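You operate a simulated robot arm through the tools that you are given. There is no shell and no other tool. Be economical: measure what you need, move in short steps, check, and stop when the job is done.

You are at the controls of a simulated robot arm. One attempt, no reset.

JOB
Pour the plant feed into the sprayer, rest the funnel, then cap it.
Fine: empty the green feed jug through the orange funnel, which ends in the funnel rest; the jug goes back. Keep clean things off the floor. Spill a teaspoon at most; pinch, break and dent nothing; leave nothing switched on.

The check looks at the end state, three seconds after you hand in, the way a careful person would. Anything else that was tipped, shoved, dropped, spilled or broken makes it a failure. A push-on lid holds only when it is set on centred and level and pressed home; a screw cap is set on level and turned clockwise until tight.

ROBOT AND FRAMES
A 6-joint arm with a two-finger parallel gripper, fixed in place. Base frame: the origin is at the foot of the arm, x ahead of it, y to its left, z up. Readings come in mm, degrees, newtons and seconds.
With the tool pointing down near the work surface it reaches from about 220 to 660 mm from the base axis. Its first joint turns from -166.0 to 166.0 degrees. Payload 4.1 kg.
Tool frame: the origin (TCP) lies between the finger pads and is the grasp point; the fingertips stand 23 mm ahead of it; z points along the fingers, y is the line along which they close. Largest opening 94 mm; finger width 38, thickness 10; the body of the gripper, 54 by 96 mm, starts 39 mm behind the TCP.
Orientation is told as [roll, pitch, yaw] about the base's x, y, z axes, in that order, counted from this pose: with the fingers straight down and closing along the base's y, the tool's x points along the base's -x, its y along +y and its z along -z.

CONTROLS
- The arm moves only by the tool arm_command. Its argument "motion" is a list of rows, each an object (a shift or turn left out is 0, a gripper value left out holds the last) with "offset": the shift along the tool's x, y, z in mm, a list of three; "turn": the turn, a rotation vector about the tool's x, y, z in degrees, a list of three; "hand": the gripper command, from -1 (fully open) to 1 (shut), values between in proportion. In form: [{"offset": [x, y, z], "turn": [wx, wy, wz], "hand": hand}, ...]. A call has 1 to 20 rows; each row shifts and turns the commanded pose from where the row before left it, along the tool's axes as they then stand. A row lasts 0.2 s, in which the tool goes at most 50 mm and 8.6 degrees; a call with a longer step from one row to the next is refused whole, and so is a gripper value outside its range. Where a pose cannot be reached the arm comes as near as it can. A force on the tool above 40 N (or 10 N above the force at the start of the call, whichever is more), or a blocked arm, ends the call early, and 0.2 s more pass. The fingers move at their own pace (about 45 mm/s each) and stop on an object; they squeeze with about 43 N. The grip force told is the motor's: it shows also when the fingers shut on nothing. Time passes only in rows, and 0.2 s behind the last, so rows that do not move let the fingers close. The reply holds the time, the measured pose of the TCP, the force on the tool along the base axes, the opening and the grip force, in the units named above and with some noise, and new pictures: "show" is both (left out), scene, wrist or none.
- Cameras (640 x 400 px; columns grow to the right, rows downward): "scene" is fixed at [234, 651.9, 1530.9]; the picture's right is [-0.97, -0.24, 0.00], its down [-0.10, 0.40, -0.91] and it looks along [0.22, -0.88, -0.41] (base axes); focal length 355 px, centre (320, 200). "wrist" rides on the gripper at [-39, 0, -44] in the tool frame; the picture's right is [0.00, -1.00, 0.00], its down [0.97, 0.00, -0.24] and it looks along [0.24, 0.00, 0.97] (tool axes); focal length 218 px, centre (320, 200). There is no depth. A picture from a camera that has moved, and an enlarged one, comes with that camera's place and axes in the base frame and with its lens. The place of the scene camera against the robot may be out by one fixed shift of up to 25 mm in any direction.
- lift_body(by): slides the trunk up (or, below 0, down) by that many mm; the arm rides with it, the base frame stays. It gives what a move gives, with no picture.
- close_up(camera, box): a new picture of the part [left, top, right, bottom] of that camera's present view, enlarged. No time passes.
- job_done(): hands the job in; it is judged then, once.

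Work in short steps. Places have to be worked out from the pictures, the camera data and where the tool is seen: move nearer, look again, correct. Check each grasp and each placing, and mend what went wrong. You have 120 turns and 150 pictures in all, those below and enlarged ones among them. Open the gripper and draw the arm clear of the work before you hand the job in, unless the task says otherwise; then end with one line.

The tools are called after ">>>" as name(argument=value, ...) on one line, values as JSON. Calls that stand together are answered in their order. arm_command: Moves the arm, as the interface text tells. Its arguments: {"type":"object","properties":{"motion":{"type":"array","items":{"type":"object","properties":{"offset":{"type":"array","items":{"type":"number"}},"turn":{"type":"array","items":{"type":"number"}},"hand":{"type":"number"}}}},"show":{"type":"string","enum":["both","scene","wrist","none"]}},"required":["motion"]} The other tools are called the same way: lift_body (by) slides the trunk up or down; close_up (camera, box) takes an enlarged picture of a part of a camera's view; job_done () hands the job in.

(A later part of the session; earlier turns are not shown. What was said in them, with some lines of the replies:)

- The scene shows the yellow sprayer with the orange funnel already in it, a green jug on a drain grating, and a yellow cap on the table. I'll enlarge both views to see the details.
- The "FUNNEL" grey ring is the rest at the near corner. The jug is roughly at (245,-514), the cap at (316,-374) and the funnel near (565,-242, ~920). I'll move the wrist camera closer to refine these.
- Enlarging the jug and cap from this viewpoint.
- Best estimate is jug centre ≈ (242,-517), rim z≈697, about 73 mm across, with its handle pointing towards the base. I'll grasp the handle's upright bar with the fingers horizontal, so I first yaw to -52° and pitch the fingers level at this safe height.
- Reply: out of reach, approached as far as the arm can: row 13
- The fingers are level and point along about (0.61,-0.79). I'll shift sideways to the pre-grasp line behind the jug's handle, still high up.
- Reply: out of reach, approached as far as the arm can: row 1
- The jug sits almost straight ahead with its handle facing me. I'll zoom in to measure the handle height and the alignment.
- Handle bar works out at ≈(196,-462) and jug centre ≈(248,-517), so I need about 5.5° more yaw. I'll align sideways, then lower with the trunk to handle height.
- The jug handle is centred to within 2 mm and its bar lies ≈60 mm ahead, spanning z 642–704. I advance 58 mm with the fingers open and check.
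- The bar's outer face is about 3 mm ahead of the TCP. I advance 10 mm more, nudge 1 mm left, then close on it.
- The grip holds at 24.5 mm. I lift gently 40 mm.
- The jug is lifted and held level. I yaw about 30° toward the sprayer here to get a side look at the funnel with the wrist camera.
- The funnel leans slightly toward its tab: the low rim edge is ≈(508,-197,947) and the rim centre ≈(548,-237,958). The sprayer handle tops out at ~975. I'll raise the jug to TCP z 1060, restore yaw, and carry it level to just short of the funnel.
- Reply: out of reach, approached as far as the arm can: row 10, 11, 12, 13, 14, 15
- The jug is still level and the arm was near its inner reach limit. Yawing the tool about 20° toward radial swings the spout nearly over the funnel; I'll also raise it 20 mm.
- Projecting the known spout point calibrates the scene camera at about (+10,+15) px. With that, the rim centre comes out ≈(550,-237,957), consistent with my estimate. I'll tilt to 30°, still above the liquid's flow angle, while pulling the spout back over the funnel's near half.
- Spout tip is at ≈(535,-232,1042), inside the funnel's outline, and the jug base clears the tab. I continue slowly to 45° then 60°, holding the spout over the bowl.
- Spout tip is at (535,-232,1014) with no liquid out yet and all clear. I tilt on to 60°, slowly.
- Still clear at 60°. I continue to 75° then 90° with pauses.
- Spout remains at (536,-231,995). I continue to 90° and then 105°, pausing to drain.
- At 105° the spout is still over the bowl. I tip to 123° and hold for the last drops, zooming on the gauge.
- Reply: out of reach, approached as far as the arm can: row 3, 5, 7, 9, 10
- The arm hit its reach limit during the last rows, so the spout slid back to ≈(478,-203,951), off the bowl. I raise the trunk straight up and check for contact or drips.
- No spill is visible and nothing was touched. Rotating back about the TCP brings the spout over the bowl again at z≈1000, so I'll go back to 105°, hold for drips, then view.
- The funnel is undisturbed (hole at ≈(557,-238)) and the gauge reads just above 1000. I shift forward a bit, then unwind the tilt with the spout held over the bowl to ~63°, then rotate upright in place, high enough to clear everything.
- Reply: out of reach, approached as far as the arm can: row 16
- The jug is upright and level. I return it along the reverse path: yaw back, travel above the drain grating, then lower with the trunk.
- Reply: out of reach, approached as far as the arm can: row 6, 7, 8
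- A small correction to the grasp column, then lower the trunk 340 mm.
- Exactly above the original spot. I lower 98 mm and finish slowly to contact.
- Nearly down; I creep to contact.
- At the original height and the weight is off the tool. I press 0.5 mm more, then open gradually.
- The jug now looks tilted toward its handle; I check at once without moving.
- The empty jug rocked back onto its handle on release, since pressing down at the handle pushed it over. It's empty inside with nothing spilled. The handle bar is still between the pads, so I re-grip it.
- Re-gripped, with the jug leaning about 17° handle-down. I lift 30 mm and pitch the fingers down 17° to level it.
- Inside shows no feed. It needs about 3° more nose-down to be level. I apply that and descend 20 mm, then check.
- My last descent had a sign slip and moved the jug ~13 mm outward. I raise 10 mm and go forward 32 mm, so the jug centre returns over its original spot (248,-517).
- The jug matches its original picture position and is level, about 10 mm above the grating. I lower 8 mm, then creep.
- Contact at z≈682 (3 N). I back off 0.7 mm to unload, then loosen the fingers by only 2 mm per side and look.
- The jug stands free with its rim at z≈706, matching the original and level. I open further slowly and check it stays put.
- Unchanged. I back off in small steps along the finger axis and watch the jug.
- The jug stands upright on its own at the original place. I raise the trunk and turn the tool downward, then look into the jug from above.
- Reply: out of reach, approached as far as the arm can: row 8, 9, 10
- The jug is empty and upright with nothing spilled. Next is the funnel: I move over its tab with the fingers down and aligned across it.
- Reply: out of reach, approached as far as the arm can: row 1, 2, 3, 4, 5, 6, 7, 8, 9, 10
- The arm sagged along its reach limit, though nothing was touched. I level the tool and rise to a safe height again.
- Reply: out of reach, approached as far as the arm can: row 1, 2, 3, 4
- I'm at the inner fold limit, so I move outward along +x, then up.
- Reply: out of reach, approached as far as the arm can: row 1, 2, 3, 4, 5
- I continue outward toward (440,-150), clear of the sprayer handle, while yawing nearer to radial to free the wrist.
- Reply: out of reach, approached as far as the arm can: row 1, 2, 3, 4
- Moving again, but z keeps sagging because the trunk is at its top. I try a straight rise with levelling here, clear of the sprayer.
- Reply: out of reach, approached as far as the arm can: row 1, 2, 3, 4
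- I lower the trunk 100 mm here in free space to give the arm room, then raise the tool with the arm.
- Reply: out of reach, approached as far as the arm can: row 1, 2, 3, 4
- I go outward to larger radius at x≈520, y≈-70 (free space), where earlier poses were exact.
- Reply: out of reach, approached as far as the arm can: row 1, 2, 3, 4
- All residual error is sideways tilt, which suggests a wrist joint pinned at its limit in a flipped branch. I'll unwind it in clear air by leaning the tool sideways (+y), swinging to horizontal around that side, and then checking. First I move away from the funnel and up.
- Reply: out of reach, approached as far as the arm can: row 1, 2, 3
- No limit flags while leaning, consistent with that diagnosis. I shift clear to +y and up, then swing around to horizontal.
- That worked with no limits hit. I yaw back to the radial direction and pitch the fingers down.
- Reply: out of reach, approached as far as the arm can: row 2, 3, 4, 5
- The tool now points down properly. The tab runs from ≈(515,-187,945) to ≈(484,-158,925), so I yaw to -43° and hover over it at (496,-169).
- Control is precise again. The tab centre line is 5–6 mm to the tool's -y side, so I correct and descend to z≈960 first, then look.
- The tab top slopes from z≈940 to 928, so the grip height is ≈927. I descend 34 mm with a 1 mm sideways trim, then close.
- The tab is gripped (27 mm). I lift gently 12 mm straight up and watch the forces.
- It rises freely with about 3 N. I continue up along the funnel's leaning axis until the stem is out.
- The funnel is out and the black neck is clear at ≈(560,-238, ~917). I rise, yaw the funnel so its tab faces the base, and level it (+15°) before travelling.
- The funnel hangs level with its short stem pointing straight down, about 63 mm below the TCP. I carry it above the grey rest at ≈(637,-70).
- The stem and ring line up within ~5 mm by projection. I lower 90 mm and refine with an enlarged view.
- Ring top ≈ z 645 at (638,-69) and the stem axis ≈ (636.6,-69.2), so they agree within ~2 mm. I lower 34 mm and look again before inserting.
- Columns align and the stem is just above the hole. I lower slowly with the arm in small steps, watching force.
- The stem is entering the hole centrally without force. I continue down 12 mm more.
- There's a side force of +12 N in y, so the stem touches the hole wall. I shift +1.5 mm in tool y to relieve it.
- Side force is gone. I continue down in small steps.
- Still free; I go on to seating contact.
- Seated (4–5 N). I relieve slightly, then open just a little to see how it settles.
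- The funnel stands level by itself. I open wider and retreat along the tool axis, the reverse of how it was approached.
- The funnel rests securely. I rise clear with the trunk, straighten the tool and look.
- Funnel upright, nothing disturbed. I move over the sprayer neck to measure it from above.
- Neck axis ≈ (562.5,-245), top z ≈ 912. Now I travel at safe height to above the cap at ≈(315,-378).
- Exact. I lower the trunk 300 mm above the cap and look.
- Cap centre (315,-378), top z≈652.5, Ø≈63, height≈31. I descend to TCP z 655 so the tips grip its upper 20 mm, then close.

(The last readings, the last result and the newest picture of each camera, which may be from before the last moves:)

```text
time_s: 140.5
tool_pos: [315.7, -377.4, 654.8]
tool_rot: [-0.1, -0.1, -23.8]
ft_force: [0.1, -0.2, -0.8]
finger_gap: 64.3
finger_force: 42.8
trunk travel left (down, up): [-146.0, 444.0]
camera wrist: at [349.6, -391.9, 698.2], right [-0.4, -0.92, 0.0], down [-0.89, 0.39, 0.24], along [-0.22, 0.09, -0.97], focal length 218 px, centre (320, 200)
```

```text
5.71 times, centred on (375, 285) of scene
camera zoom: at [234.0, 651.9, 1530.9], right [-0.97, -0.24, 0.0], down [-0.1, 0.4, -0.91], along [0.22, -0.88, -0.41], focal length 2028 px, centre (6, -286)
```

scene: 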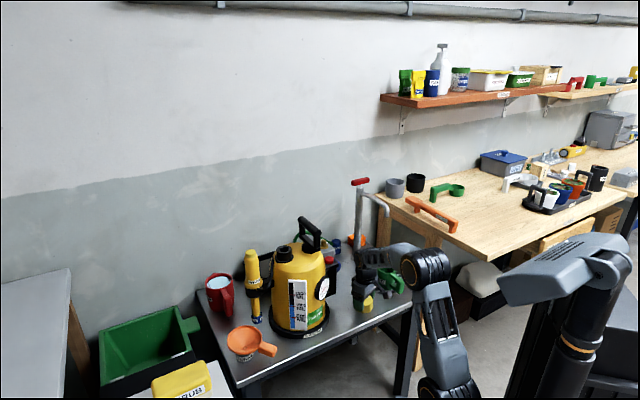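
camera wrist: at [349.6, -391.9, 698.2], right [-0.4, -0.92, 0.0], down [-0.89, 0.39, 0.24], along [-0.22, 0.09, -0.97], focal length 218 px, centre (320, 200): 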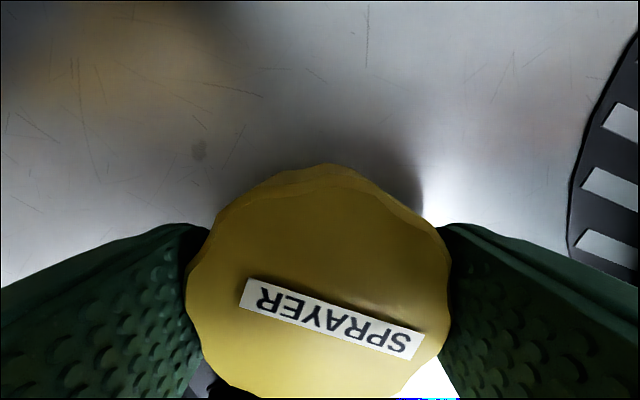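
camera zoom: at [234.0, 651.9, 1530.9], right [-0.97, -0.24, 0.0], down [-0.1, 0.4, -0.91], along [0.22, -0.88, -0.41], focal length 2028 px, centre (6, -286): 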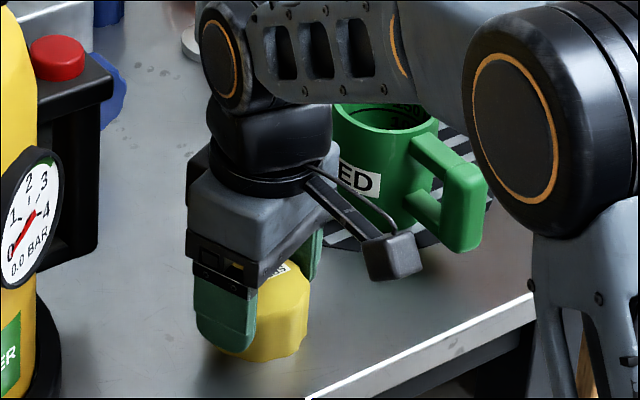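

The cap is gripped and centred (64 mm). I lift it with the arm, then the trunk, back to the travel height used before.

>>> arm_command(motion=[{"offset": [0, 0, -6]}, {"offset": [0, 0, -20]}, {"offset": [0, 0, -30]}, {"offset": [0, 0, -30]}, {"offset": [0, 0, -20]}, {}], show="none")

>>> lift_body(by=300)

>>> close_up(camera="scene", box=[330, 150, 430, 250])

```text
time_s: 141.9
tool_pos: [314.3, -376.2, 760.4]
tool_rot: [-0.2, -0.1, -23.8]
ft_force: [0.5, 0.2, -0.8]
finger_gap: 64.2
finger_force: 43.4
trunk travel left (down, up): [-146.0, 444.0]
```

```text
time_s: 144.9
tool_pos: [315.6, -377.4, 1059.7]
tool_rot: [-0.1, 0.0, -23.8]
ft_force: [0.0, -0.4, -0.4]
finger_gap: 64.2
finger_force: 42.7
trunk travel left (down, up): [-446.0, 144.0]
```

```text
4.00 times, centred on (380, 200) of scene
camera zoom: at [234.0, 651.9, 1530.9], right [-0.97, -0.24, 0.0], down [-0.1, 0.4, -0.91], along [0.22, -0.88, -0.41], focal length 1420 px, centre (80, 200)
```

zoom: 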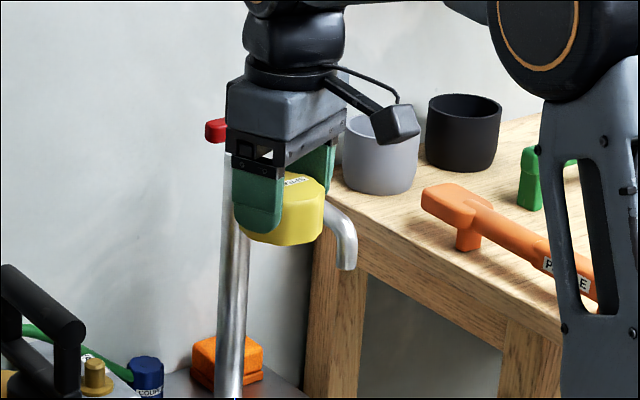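

The cap is level. I carry it to above the neck at (562.5,-245), then pre-rotate counter-clockwise to +10° for turning room.

>>> arm_command(motion=[{"offset": [-24.7, 31.5, 0]}, {"offset": [-24.7, 31.5, 0]}, {"offset": [-24.7, 31.5, 0]}, {"offset": [-24.7, 31.5, 0]}, {"offset": [-24.7, 31.5, 0]}, {"offset": [-24.7, 31.5, 0]}, {"offset": [-24.6, 31.6, 0]}, {"turn": [0, 0, -6.8]}, {"turn": [0, 0, -6.8]}, {"turn": [0, 0, -6.8]}, {"turn": [0, 0, -6.8]}, {"turn": [0, 0, -6.8]}, {}], show="both")

>>> close_up(camera="scene", box=[240, 170, 350, 270])

```text
time_s: 147.7
tool_pos: [562.0, -244.3, 1059.5]
tool_rot: [-0.1, 0.0, 10.2]
ft_force: [-0.1, -0.1, -0.3]
finger_gap: 64.2
finger_force: 43.7
trunk travel left (down, up): [-446.0, 144.0]
camera wrist: at [599.3, -237.3, 1103.7], right [0.18, -0.98, 0.0], down [-0.96, -0.17, 0.24], along [-0.24, -0.05, -0.97], focal length 218 px, centre (320, 200)
```

scene: 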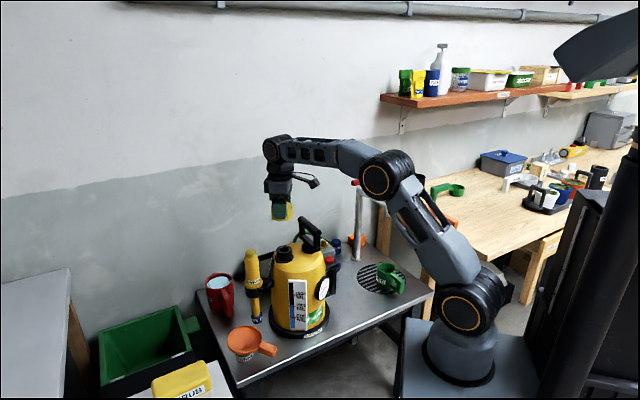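
wrist: 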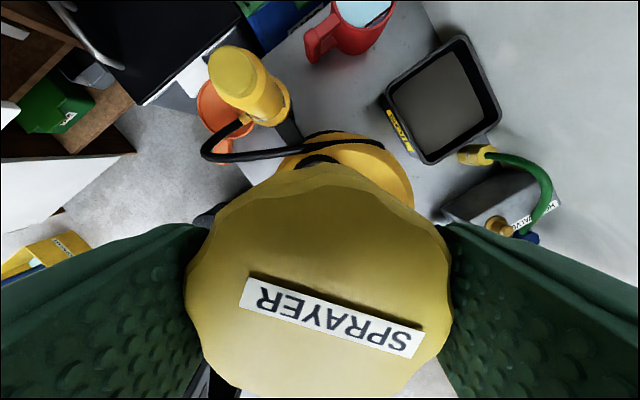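

```text
4.00 times, centred on (295, 220) of scene
camera zoom: at [234.0, 651.9, 1530.9], right [-0.97, -0.24, 0.0], down [-0.1, 0.4, -0.91], along [0.22, -0.88, -0.41], focal length 1420 px, centre (420, 120)
```

zoom: 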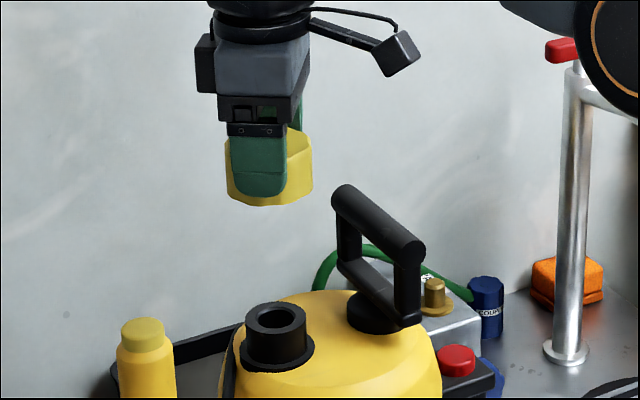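

Projection confirms cap and neck axes agree to ~2 mm. I trim +1.5 mm x and -0.7 mm y and lower to just above the neck.

>>> arm_command(motion=[{"offset": [-1.3, -0.9, 30]}, {"offset": [0, 0, 35]}, {"offset": [0, 0, 25]}, {"offset": [0, 0, 10]}, {}], show="none")

>>> close_up(camera="scene", box=[250, 215, 330, 275])

```text
time_s: 148.9
tool_pos: [564.0, -244.9, 958.4]
tool_rot: [0.0, -0.1, 10.2]
ft_force: [-0.3, -0.2, -0.5]
finger_gap: 63.8
finger_force: 42.9
trunk travel left (down, up): [-446.0, 144.0]
```

```text
6.67 times, centred on (290, 245) of scene
camera zoom: at [234.0, 651.9, 1530.9], right [-0.97, -0.24, 0.0], down [-0.1, 0.4, -0.91], along [0.22, -0.88, -0.41], focal length 2366 px, centre (520, -100)
```

zoom: 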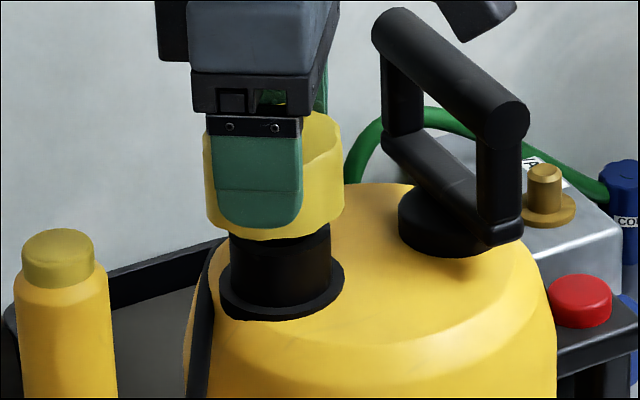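

By columns the neck is ~2 mm toward -x of the cap, so I trim back 1.5 mm and lower gently toward contact.

>>> arm_command(motion=[{"offset": [1.5, 0.3, 4]}, {"offset": [0, 0, 3]}, {"offset": [0, 0, 2]}, {"offset": [0, 0, 2]}, {}], show="none")

>>> arm_command(motion=[{"offset": [0, 0, 1.5]}, {"offset": [0, 0, 1.5]}, {}], show="none")

```text
time_s: 150.1
tool_pos: [560.6, -245.1, 948.8]
tool_rot: [-0.1, 0.0, 10.2]
ft_force: [0.1, 0.1, -0.9]
finger_gap: 64.0
finger_force: 43.0
trunk travel left (down, up): [-446.0, 144.0]
```

```text
time_s: 150.9
tool_pos: [561.6, -245.7, 947.2]
tool_rot: [-0.1, -0.1, 10.2]
ft_force: [0.4, 0.2, -0.3]
finger_gap: 63.9
finger_force: 43.1
trunk travel left (down, up): [-446.0, 144.0]
```

No contact yet at z≈946; I continue in 1.5 mm steps.

>>> arm_command(motion=[{"offset": [0, 0, 1.5]}, {"offset": [0, 0, 1.5]}, {}], show="none")

>>> arm_command(motion=[{"offset": [0, 0, 1.5]}, {"offset": [0, 0, 1.5]}, {}], show="none")

>>> close_up(camera="scene", box=[250, 215, 330, 275])

```text
time_s: 151.7
tool_pos: [561.9, -246.0, 942.7]
tool_rot: [-0.1, -0.1, 10.2]
ft_force: [-0.1, -0.7, -0.4]
finger_gap: 64.1
finger_force: 43.2
trunk travel left (down, up): [-446.0, 144.0]
```

```text
time_s: 152.5
tool_pos: [561.5, -245.9, 941.0]
tool_rot: [-0.1, 0.0, 10.2]
ft_force: [0.1, 0.6, -1.0]
finger_gap: 63.9
finger_force: 43.0
trunk travel left (down, up): [-446.0, 144.0]
```

```text
6.67 times, centred on (290, 245) of scene
camera zoom: at [234.0, 651.9, 1530.9], right [-0.97, -0.24, 0.0], down [-0.1, 0.4, -0.91], along [0.22, -0.88, -0.41], focal length 2366 px, centre (520, -100)
```

zoom: 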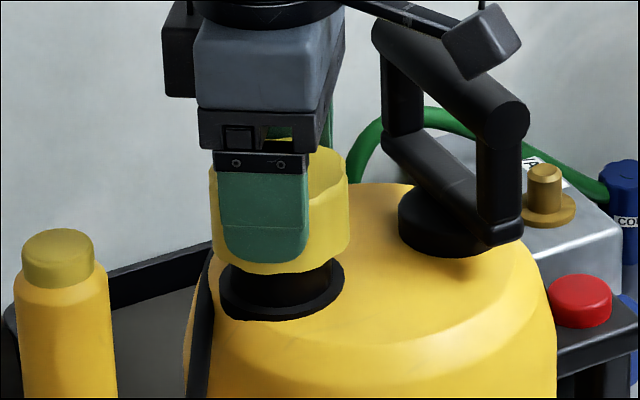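

The cap is centred on the neck and its lip is right at neck-top level. I continue in small steps.

>>> arm_command(motion=[{"offset": [0, 0, 1.2]}, {"offset": [0, 0, 1.2]}, {}], show="none")

>>> arm_command(motion=[{"offset": [0, 0, 1.2]}, {"offset": [0, 0, 1.2]}, {}], show="none")

>>> arm_command(motion=[{"offset": [0, 0, 1.2]}, {"offset": [0, 0, 1.2]}, {}], show="none")

```text
time_s: 153.3
tool_pos: [562.1, -245.7, 937.6]
tool_rot: [-0.2, 0.0, 10.2]
ft_force: [-0.1, -0.9, -0.2]
finger_gap: 64.0
finger_force: 42.7
trunk travel left (down, up): [-446.0, 144.0]
```

```text
time_s: 154.1
tool_pos: [563.5, -245.4, 935.1]
tool_rot: [-0.1, -0.1, 10.3]
ft_force: [-0.3, 0.0, -0.7]
finger_gap: 64.0
finger_force: 42.8
trunk travel left (down, up): [-446.0, 144.0]
```

```text
time_s: 154.9
tool_pos: [560.2, -245.7, 933.6]
tool_rot: [-0.1, 0.0, 10.2]
ft_force: [0.8, 0.2, -0.6]
finger_gap: 63.7
finger_force: 43.4
trunk travel left (down, up): [-446.0, 144.0]
```

Still free, so the cap is sliding over the neck. I continue.

>>> arm_command(motion=[{"offset": [0, 0, 1.5]}, {"offset": [0, 0, 1.5]}, {}], show="none")

>>> arm_command(motion=[{"offset": [0, 0, 1.5]}, {"offset": [0, 0, 1.5]}, {}], show="none")

>>> close_up(camera="scene", box=[250, 215, 330, 275])

```text
time_s: 155.7
tool_pos: [561.8, -246.2, 929.7]
tool_rot: [0.0, 0.0, 10.2]
ft_force: [0.4, 0.4, -0.1]
finger_gap: 63.8
finger_force: 43.2
trunk travel left (down, up): [-446.0, 144.0]
```

```text
time_s: 156.5
tool_pos: [562.0, -245.3, 927.2]
tool_rot: [-0.1, 0.0, 10.2]
ft_force: [0.2, 0.2, -1.2]
finger_gap: 63.9
finger_force: 43.2
trunk travel left (down, up): [-446.0, 144.0]
```

```text
6.67 times, centred on (290, 245) of scene
camera zoom: at [234.0, 651.9, 1530.9], right [-0.97, -0.24, 0.0], down [-0.1, 0.4, -0.91], along [0.22, -0.88, -0.41], focal length 2366 px, centre (520, -100)
```

zoom: 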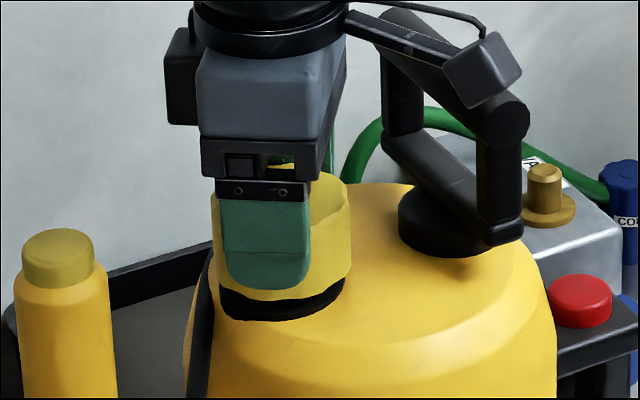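

The cap is well over the neck. The wrist's side box is close above the sprayer handle at this yaw, and clockwise turning moves it away. I turn clockwise 35° first, then descend further.

>>> arm_command(motion=[{"turn": [0, 0, 7]}, {"turn": [0, 0, 7]}, {"turn": [0, 0, 7]}, {"turn": [0, 0, 7]}, {"turn": [0, 0, 7]}, {}], show="none")

>>> arm_command(motion=[{"offset": [0, 0, 1.2]}, {"offset": [0, 0, 1.2]}, {}], show="none")

>>> arm_command(motion=[{"offset": [0, 0, 1.2]}, {"offset": [0, 0, 1.2]}, {}], show="none")

```text
time_s: 157.9
tool_pos: [562.5, -246.9, 926.6]
tool_rot: [-0.1, -0.2, -24.9]
ft_force: [-0.6, -1.2, -0.6]
finger_gap: 63.8
finger_force: 43.4
trunk travel left (down, up): [-446.0, 144.0]
```

```text
time_s: 158.7
tool_pos: [561.6, -245.8, 923.8]
tool_rot: [-0.2, -0.1, -24.8]
ft_force: [-0.4, -0.2, -0.5]
finger_gap: 64.1
finger_force: 43.1
trunk travel left (down, up): [-446.0, 144.0]
```

```text
time_s: 159.5
tool_pos: [562.5, -245.7, 922.2]
tool_rot: [-0.1, -0.1, -24.8]
ft_force: [0.0, 0.5, 0.5]
finger_gap: 63.8
finger_force: 43.1
trunk travel left (down, up): [-446.0, 144.0]
```

>>> arm_command(motion=[{"offset": [0, 0, 1.0]}, {"offset": [0, 0, 1.0]}, {}], show="none")

>>> close_up(camera="scene", box=[250, 215, 330, 275])

```text
time_s: 160.3
tool_pos: [563.1, -244.1, 920.9]
tool_rot: [-0.1, 0.0, -24.7]
ft_force: [-5.1, 6.9, 1.7]
finger_gap: 63.7
finger_force: 42.9
trunk travel left (down, up): [-446.0, 144.0]
```

```text
6.67 times, centred on (290, 245) of scene
camera zoom: at [234.0, 651.9, 1530.9], right [-0.97, -0.24, 0.0], down [-0.1, 0.4, -0.91], along [0.22, -0.88, -0.41], focal length 2366 px, centre (520, -100)
```

zoom: 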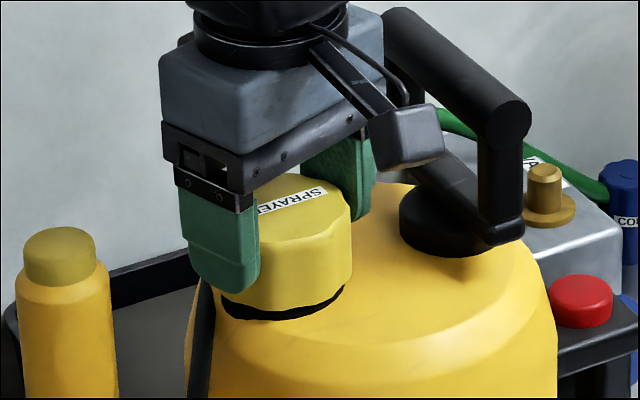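

A lateral force (-5,+7 N) appears as the cap seats, so I shift 1 mm along it to centre.

>>> arm_command(motion=[{"offset": [0.9, 0.5, 0]}, {}, {}], show="none")

```text
time_s: 161.1
tool_pos: [562.4, -246.0, 922.0]
tool_rot: [0.0, -0.2, -24.8]
ft_force: [-0.7, 6.8, 1.4]
finger_gap: 63.7
finger_force: 42.9
trunk travel left (down, up): [-446.0, 144.0]
```

>>> arm_command(motion=[{"offset": [0.3, 0.8, 0]}, {}, {}], show="none")

```text
time_s: 161.9
tool_pos: [561.3, -244.6, 921.7]
tool_rot: [-0.1, -0.1, -24.8]
ft_force: [1.2, 0.1, 0.1]
finger_gap: 63.7
finger_force: 43.4
trunk travel left (down, up): [-446.0, 144.0]
```

Lateral force is gone and the cap is now centred on the thread. I press on down gently.

>>> arm_command(motion=[{"offset": [0, 0, 1.0]}, {"offset": [0, 0, 1.0]}, {}], show="none")

>>> arm_command(motion=[{"offset": [0, 0, 1.0]}, {"offset": [0, 0, 1.0]}, {}], show="none")

```text
time_s: 162.7
tool_pos: [561.9, -243.8, 920.8]
tool_rot: [-0.1, -0.3, -24.7]
ft_force: [1.2, -2.7, 14.7]
finger_gap: 63.9
finger_force: 43.1
trunk travel left (down, up): [-446.0, 144.0]
```

```text
time_s: 163.5
tool_pos: [561.0, -243.8, 921.2]
tool_rot: [-0.2, -0.4, -24.8]
ft_force: [1.7, -3.5, 32.3]
finger_gap: 63.7
finger_force: 43.1
trunk travel left (down, up): [-446.0, 144.0]
```

Axial contact at z≈921. I ease to a light downward push and turn clockwise 63°.

>>> arm_command(motion=[{"offset": [0, 0, -1.6]}, {"turn": [0, 0, 7]}, {"turn": [0, 0, 7]}, {"turn": [0, 0, 7]}, {"turn": [0, 0, 7]}, {"turn": [0, 0, 7]}, {"turn": [0, 0, 7]}, {"turn": [0, 0, 7]}, {"turn": [0, 0, 7]}, {"turn": [0, 0, 7]}, {}], show="wrist")

>>> close_up(camera="scene", box=[250, 215, 330, 275])

```text
time_s: 165.9
tool_pos: [561.5, -243.8, 919.7]
tool_rot: [0.0, -0.2, -87.9]
ft_force: [11.9, 7.9, 20.9]
finger_gap: 63.5
finger_force: 43.3
trunk travel left (down, up): [-446.0, 144.0]
camera wrist: at [562.1, -281.4, 962.4], right [-1.0, -0.04, 0.0], down [-0.04, 0.97, 0.24], along [-0.01, 0.24, -0.97], focal length 218 px, centre (320, 200)
```

wrist: 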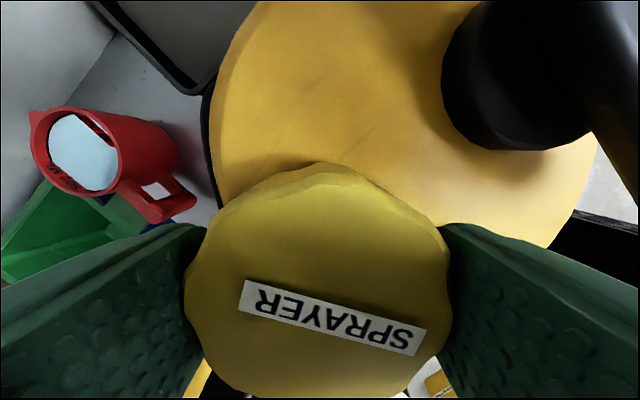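

```text
6.67 times, centred on (290, 245) of scene
camera zoom: at [234.0, 651.9, 1530.9], right [-0.97, -0.24, 0.0], down [-0.1, 0.4, -0.91], along [0.22, -0.88, -0.41], focal length 2366 px, centre (520, -100)
```

zoom: 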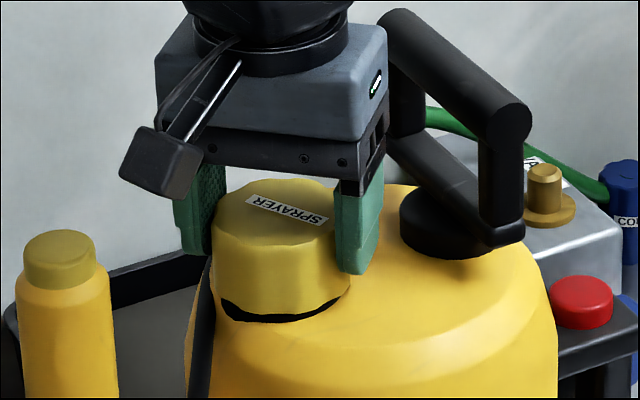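

The cap turned with the gripper to -88°. Lateral force of 12/8 N suggests a slight eccentricity, so I trim ~1 mm with it and view the force.

>>> arm_command(motion=[{"offset": [0.5, 0.8, -0.6]}, {}, {}], show="none")

```text
time_s: 166.7
tool_pos: [562.2, -243.8, 918.9]
tool_rot: [0.1, -0.2, -87.8]
ft_force: [8.2, 5.1, 19.0]
finger_gap: 63.5
finger_force: 43.4
trunk travel left (down, up): [-446.0, 144.0]
```

Improving. I trim once more, ease the push, and keep turning clockwise.

>>> arm_command(motion=[{"offset": [0.6, 1.0, -0.4]}, {"turn": [0, 0, 7]}, {"turn": [0, 0, 7]}, {"turn": [0, 0, 7]}, {"turn": [0, 0, 7]}, {"turn": [0, 0, 7]}, {}], show="none")

```text
time_s: 168.3
tool_pos: [561.1, -242.8, 918.9]
tool_rot: [0.0, -0.2, -122.9]
ft_force: [0.0, -5.1, 1.5]
finger_gap: 63.3
finger_force: 42.3
trunk travel left (down, up): [-446.0, 144.0]
```

It's screwing down: z fell ~2 mm over ~100° and the forces dropped. I continue another 56°, following down slightly.

>>> arm_command(motion=[{"offset": [0, 0, 0.3], "turn": [0, 0, 7]}, {"offset": [0, 0, 0.15], "turn": [0, 0, 7]}, {"offset": [0, 0, 0.15], "turn": [0, 0, 7]}, {"offset": [0, 0, 0.15], "turn": [0, 0, 7]}, {"offset": [0, 0, 0.15], "turn": [0, 0, 7]}, {"offset": [0, 0, 0.15], "turn": [0, 0, 7]}, {"offset": [0, 0, 0.15], "turn": [0, 0, 7]}, {"offset": [0, 0, 0.15], "turn": [0, 0, 7]}, {}], show="none")

>>> close_up(camera="scene", box=[250, 215, 330, 275])

```text
time_s: 170.3
tool_pos: [562.0, -243.0, 918.7]
tool_rot: [0.1, 0.1, -179.0]
ft_force: [-3.6, -6.3, 3.3]
finger_gap: 63.5
finger_force: 43.3
trunk travel left (down, up): [-446.0, 144.0]
```

```text
6.67 times, centred on (290, 245) of scene
camera zoom: at [234.0, 651.9, 1530.9], right [-0.97, -0.24, 0.0], down [-0.1, 0.4, -0.91], along [0.22, -0.88, -0.41], focal length 2366 px, centre (520, -100)
```

zoom: 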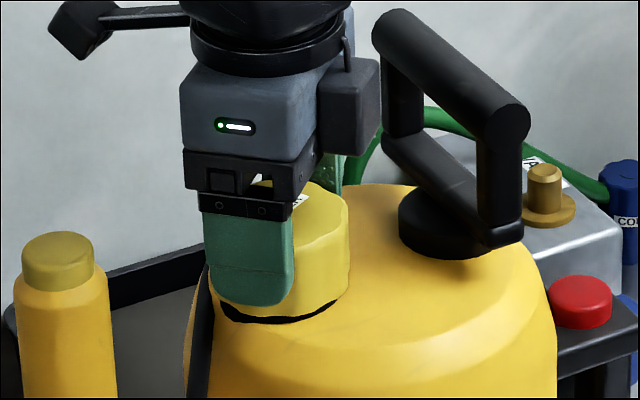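

No trouble passing the handle. I continue clockwise and check via the wrist view whether the cap still follows.

>>> arm_command(motion=[{"offset": [0, 0, 0.1], "turn": [0, 0, 7]}, {"offset": [0, 0, 0.1], "turn": [0, 0, 7]}, {"offset": [0, 0, 0.1], "turn": [0, 0, 7]}, {"offset": [0, 0, 0.1], "turn": [0, 0, 7]}, {"offset": [0, 0, 0.1], "turn": [0, 0, 7]}, {"offset": [0, 0, 0.1], "turn": [0, 0, 7]}, {"offset": [0, 0, 0.1], "turn": [0, 0, 7]}, {"offset": [0, 0, 0.1], "turn": [0, 0, 7]}, {}], show="wrist")

```text
time_s: 171.3
tool_pos: [558.7, -250.8, 920.6]
tool_rot: [-1.8, 0.7, 159.0]
ft_force: [13.3, 24.3, 7.8]
finger_gap: 63.6
finger_force: 43.0
out of reach, approached as far as the arm can: row 3, 4
trunk travel left (down, up): [-446.0, 144.0]
stopped in row 4: the force on the tool passed its limit (the readings are from after the stop); the commanded pose is now the measured one
camera wrist: at [520.3, -236.9, 963.2], right [0.36, 0.93, 0.03], down [0.9, -0.35, 0.25], along [0.25, -0.06, -0.97], focal length 218 px, centre (320, 200)
```

wrist: 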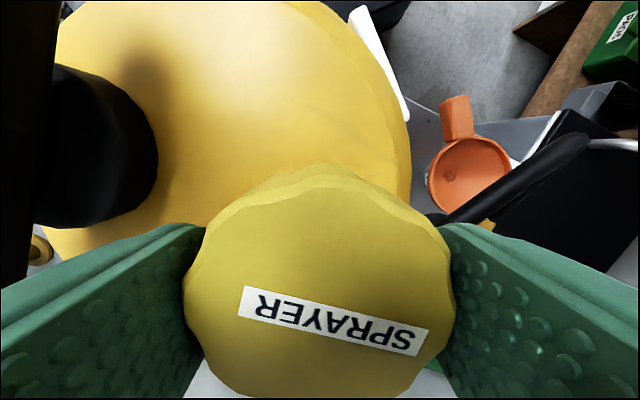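

I've reached the wrist's turn limit at about -200°, with a side load. I release the cap and rise clear.

>>> arm_command(motion=[{"hand": 0}, {"hand": -0.6}, {"hand": -1}, {"hand": -1}, {"hand": -1}, {"offset": [0, 0, -10]}, {"offset": [0, 0, -20]}, {"offset": [0, 0, -20]}, {"offset": [0, 0, -20]}, {}], show="wrist")

>>> close_up(camera="scene", box=[250, 205, 330, 275])

```text
time_s: 173.5
tool_pos: [554.7, -258.7, 989.4]
tool_rot: [-1.6, 0.5, 158.9]
ft_force: [-0.1, -0.6, 0.2]
finger_gap: 94.0
finger_force: 0.2
trunk travel left (down, up): [-446.0, 144.0]
camera wrist: at [516.2, -243.9, 1032.9], right [0.36, 0.93, 0.03], down [0.9, -0.35, 0.25], along [0.24, -0.06, -0.97], focal length 218 px, centre (320, 200)
```

wrist: 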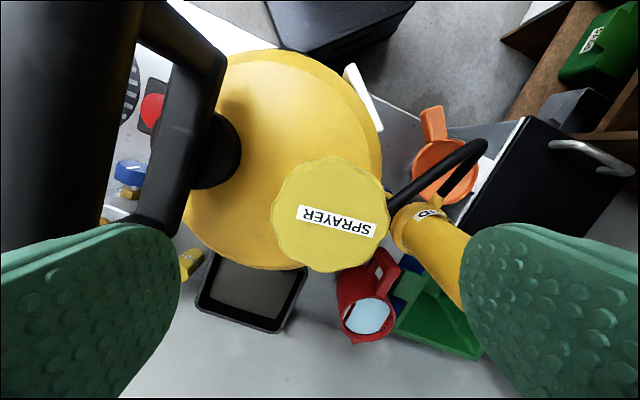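

```text
5.71 times, centred on (290, 240) of scene
camera zoom: at [234.0, 651.9, 1530.9], right [-0.97, -0.24, 0.0], down [-0.1, 0.4, -0.91], along [0.22, -0.88, -0.41], focal length 2028 px, centre (491, -29)
```

zoom: 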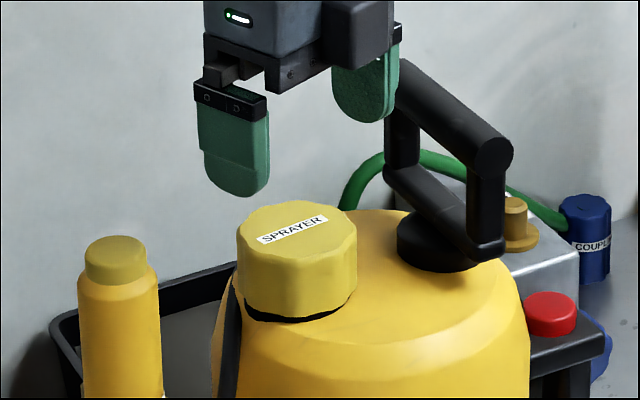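

The cap sits level. I rise well clear of the handle, then unwind the wrist counter-clockwise in free air.

>>> arm_command(motion=[{"offset": [0, 0, -25]}, {"offset": [0, 0, -25]}, {"offset": [0, 0, -20]}, {"turn": [0, 0, -8]}, {"turn": [0, 0, -8]}, {"turn": [0, 0, -8]}, {"turn": [0, 0, -8]}, {"turn": [0, 0, -8]}, {"turn": [0, 0, -8]}, {"turn": [0, 0, -8]}, {"turn": [0, 0, -8]}, {"turn": [0, 0, -8]}, {"turn": [0, 0, -8]}, {"turn": [0, 0, -8]}, {"turn": [0, 0, -8]}, {"turn": [0, 0, -8]}, {"turn": [0, 0, -8]}, {"turn": [0, 0, -8]}, {"turn": [0, 0, -8]}], show="none")

>>> arm_command(motion=[{"turn": [0, 0, -8]}, {"turn": [0, 0, -8]}, {"turn": [0, 0, -8]}, {"turn": [0, 0, -8]}, {"turn": [0, 0, -8]}, {"turn": [0, 0, -8]}, {}], show="wrist")

```text
time_s: 177.5
tool_pos: [553.0, -258.8, 1059.3]
tool_rot: [1.4, 0.9, -73.0]
ft_force: [0.2, 0.2, -0.4]
finger_gap: 93.9
finger_force: 0.0
trunk travel left (down, up): [-446.0, 144.0]
```

```text
time_s: 179.1
tool_pos: [552.9, -259.5, 1059.1]
tool_rot: [1.6, -0.5, -25.0]
ft_force: [-0.2, 0.5, 0.6]
finger_gap: 93.8
finger_force: 0.0
trunk travel left (down, up): [-446.0, 144.0]
camera wrist: at [586.9, -275.8, 1102.7], right [-0.42, -0.91, -0.03], down [-0.88, 0.41, 0.23], along [-0.2, 0.12, -0.97], focal length 218 px, centre (320, 200)
```

wrist: 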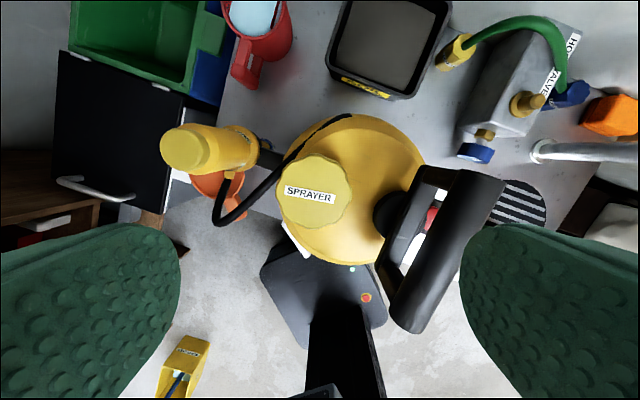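

I level the small tilt and re-centre over the cap at (561.5,-243.5).

>>> arm_command(motion=[{"turn": [1.7, -0.2, 0]}, {"offset": [-1, 18, 0]}, {}], show="wrist")

>>> close_up(camera="wrist", box=[240, 130, 400, 250])

```text
time_s: 179.9
tool_pos: [561.9, -242.5, 1060.5]
tool_rot: [-0.1, -0.7, -25.1]
ft_force: [0.2, 0.1, -0.2]
finger_gap: 93.9
finger_force: 0.0
trunk travel left (down, up): [-446.0, 144.0]
camera wrist: at [595.6, -258.3, 1103.6], right [-0.43, -0.91, 0.0], down [-0.88, 0.41, 0.23], along [-0.21, 0.1, -0.97], focal length 218 px, centre (320, 200)
```

wrist: 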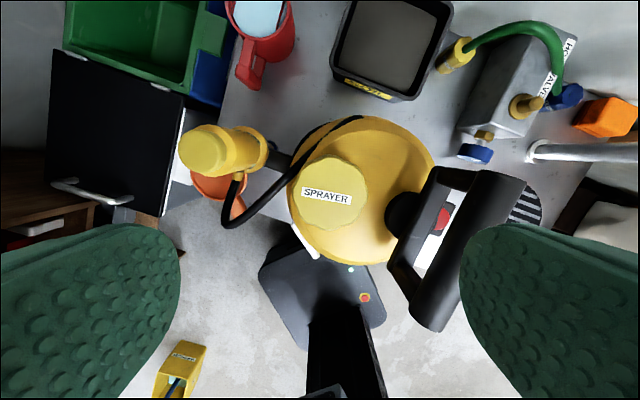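

```text
3.33 times, centred on (320, 190) of wrist
camera zoom: at [595.6, -258.3, 1103.6], right [-0.43, -0.91, 0.0], down [-0.88, 0.41, 0.23], along [-0.21, 0.1, -0.97], focal length 728 px, centre (320, 233)
```

zoom: 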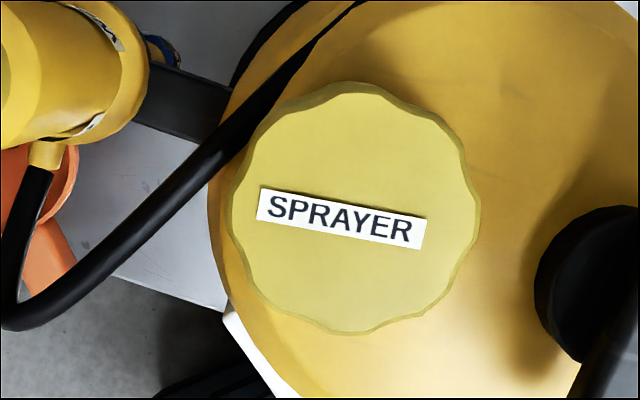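

The cap seems to be at (557,-250), some 7 mm from where I turned it, so the sprayer may have shifted slightly. I compare with the same enlarged view as before.

>>> close_up(camera="scene", box=[250, 215, 330, 275])

>>> close_up(camera="scene", box=[235, 205, 345, 345])

```text
refused: no pictures are left
```

```text
refused: no pictures are left
```

No pictures remain, so I continue by readings. Three wrist views put the cap at ≈(557.2,-250.5), so I re-centre there, descend to z≈919 and re-grip.

>>> arm_command(motion=[{"offset": [0.9, -9.2, 0], "turn": [0.3, 0.6, 0], "hand": -1}, {"offset": [0, 0, 35]}, {"offset": [0, 0, 35]}, {"offset": [0, 0, 35]}, {"offset": [0, 0, 20]}, {"offset": [0, 0, 10]}, {"offset": [0, 0, 5]}, {}, {"hand": -0.5}, {"hand": -0.4}, {"hand": -0.3}, {"hand": 0}, {"hand": 1}, {"hand": 1}, {}], show="none")

```text
time_s: 183.1
tool_pos: [557.4, -250.8, 918.3]
tool_rot: [-0.4, 0.0, -25.2]
ft_force: [8.4, 17.4, -1.0]
finger_gap: 64.0
finger_force: 43.1
trunk travel left (down, up): [-446.0, 144.0]
no pictures are left
```

Gripped; the 19 N side load along tool +y says the true axis is a bit that way. I trim +2.5 mm.

>>> arm_command(motion=[{"offset": [0, 1.2, 0]}, {"offset": [0, 1.2, 0]}, {}], show="none")

```text
time_s: 183.9
tool_pos: [557.8, -250.4, 918.9]
tool_rot: [-0.5, -0.1, -25.3]
ft_force: [-0.9, 5.6, 0.0]
finger_gap: 63.8
finger_force: 43.1
trunk travel left (down, up): [-446.0, 144.0]
no pictures are left
```

Nearly balanced. I trim 0.8 mm more, then turn clockwise 128° with a slight follow-down.

>>> arm_command(motion=[{"offset": [0.2, 0.8, 0]}, {"offset": [0, 0, 0.1], "turn": [0, 0, 8]}, {"offset": [0, 0, 0.1], "turn": [0, 0, 8]}, {"offset": [0, 0, 0.1], "turn": [0, 0, 8]}, {"offset": [0, 0, 0.1], "turn": [0, 0, 8]}, {"offset": [0, 0, 0.1], "turn": [0, 0, 8]}, {"offset": [0, 0, 0.1], "turn": [0, 0, 8]}, {"offset": [0, 0, 0.1], "turn": [0, 0, 8]}, {"offset": [0, 0, 0.1], "turn": [0, 0, 8]}, {}], show="none")

```text
time_s: 186.1
tool_pos: [557.9, -247.9, 919.6]
tool_rot: [-0.1, -0.4, -89.3]
ft_force: [-7.7, 0.8, -1.0]
finger_gap: 63.6
finger_force: 43.1
trunk travel left (down, up): [-446.0, 144.0]
no pictures are left
```

Turned to -89° without blocking. I trim -1 mm along tool y and continue.

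>>> arm_command(motion=[{"offset": [0, -1, 0.2]}, {"offset": [0, 0, 0.15], "turn": [0, 0, 8]}, {"offset": [0, 0, 0.15], "turn": [0, 0, 8]}, {"offset": [0, 0, 0.15], "turn": [0, 0, 8]}, {"offset": [0, 0, 0.15], "turn": [0, 0, 8]}, {"offset": [0, 0, 0.15], "turn": [0, 0, 8]}, {"offset": [0, 0, 0.15], "turn": [0, 0, 8]}, {"offset": [0, 0, 0.15], "turn": [0, 0, 8]}, {"offset": [0, 0, 0.15], "turn": [0, 0, 8]}, {"offset": [0, 0, 0.15], "turn": [0, 0, 8]}, {"offset": [0, 0, 0.15], "turn": [0, 0, 8]}, {}], show="none")

```text
time_s: 188.7
tool_pos: [556.9, -248.8, 917.3]
tool_rot: [0.3, -0.2, -169.2]
ft_force: [1.3, -0.9, 1.4]
finger_gap: 65.3
finger_force: 42.5
trunk travel left (down, up): [-446.0, 144.0]
no pictures are left
```

The gap rose from 63.6 to 65.3 mm, which suggests the fingers are now slipping over the cap's lobes, i.e. it is tight. I turn 24° more and watch the gap.

>>> arm_command(motion=[{"turn": [0, 0, 6]}, {}], show="none")

>>> arm_command(motion=[{"turn": [0, 0, 6]}, {}], show="none")

>>> arm_command(motion=[{"turn": [0, 0, 6]}, {}], show="none")

```text
time_s: 189.3
tool_pos: [555.9, -248.8, 916.7]
tool_rot: [0.5, -0.1, -175.1]
ft_force: [0.8, -1.7, 2.4]
finger_gap: 64.6
finger_force: 42.6
trunk travel left (down, up): [-446.0, 144.0]
no pictures are left
```

```text
time_s: 189.9
tool_pos: [556.2, -249.0, 915.8]
tool_rot: [0.4, -0.1, 178.8]
ft_force: [-0.2, -1.0, 2.5]
finger_gap: 63.4
finger_force: 42.8
trunk travel left (down, up): [-446.0, 144.0]
no pictures are left
```

```text
time_s: 190.5
tool_pos: [558.1, -248.5, 917.3]
tool_rot: [0.3, -0.1, 173.0]
ft_force: [1.6, -2.2, 3.5]
finger_gap: 64.3
finger_force: 43.5
trunk travel left (down, up): [-446.0, 144.0]
no pictures are left
```

The gap now cycles 63.4–65.3 mm as the fingers ride over the lobes, while before it held constant. The cap has stopped turning, so it's tight. I release and rise straight up.

>>> arm_command(motion=[{"hand": 0}, {"hand": -0.6}, {"hand": -1}, {"hand": -1}, {"hand": -1}, {}, {"offset": [0, 0, -10]}, {"offset": [0, 0, -25]}, {"offset": [0, 0, -30]}, {"offset": [0, 0, -40]}, {"offset": [0, 0, -40]}, {}], show="none")

>>> lift_body(by=100)

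```text
time_s: 193.1
tool_pos: [557.7, -247.1, 1064.1]
tool_rot: [0.4, -0.2, 172.9]
ft_force: [-0.3, 0.5, -1.3]
finger_gap: 94.0
finger_force: 0.1
trunk travel left (down, up): [-446.0, 144.0]
no pictures are left
```

```text
time_s: 194.4
tool_pos: [558.6, -247.3, 1162.4]
tool_rot: [0.5, -0.1, 172.9]
ft_force: [0.3, 0.9, -0.6]
finger_gap: 94.1
finger_force: 0.0
trunk travel left (down, up): [-546.0, 44.0]
```

The gripper is free and well above everything. I draw it aside over free space before handing in.

>>> arm_command(motion=[{"offset": [0, -32, 0]}, {"offset": [0, -32, 0]}, {"offset": [0, -32, 0]}, {"offset": [0, -32, 0]}, {}], show="none")

```text
time_s: 195.6
tool_pos: [573.7, -131.5, 1161.6]
tool_rot: [0.2, -0.1, 173.1]
ft_force: [0.2, 0.4, -0.6]
finger_gap: 93.8
finger_force: 0.1
out of reach, approached as far as the arm can: row 4
trunk travel left (down, up): [-546.0, 44.0]
no pictures are left
```

The arm is clear, with the jug back, the funnel in its rest and the cap tight. I hand the job in.

>>> job_done()

```text
The job is handed in.
```

I poured the feed into the sprayer, put the jug back upright on the drain grating, stood the funnel in its rest and screwed the cap on. I ran out of pictures before the end, so that the cap is tight is judged from the gripper readings. The sprayer may also have slid up to about 8 mm while I was turning the cap. The empty jug rocked back onto its handle when I first let go, so I stood it up again; I saw no spill.
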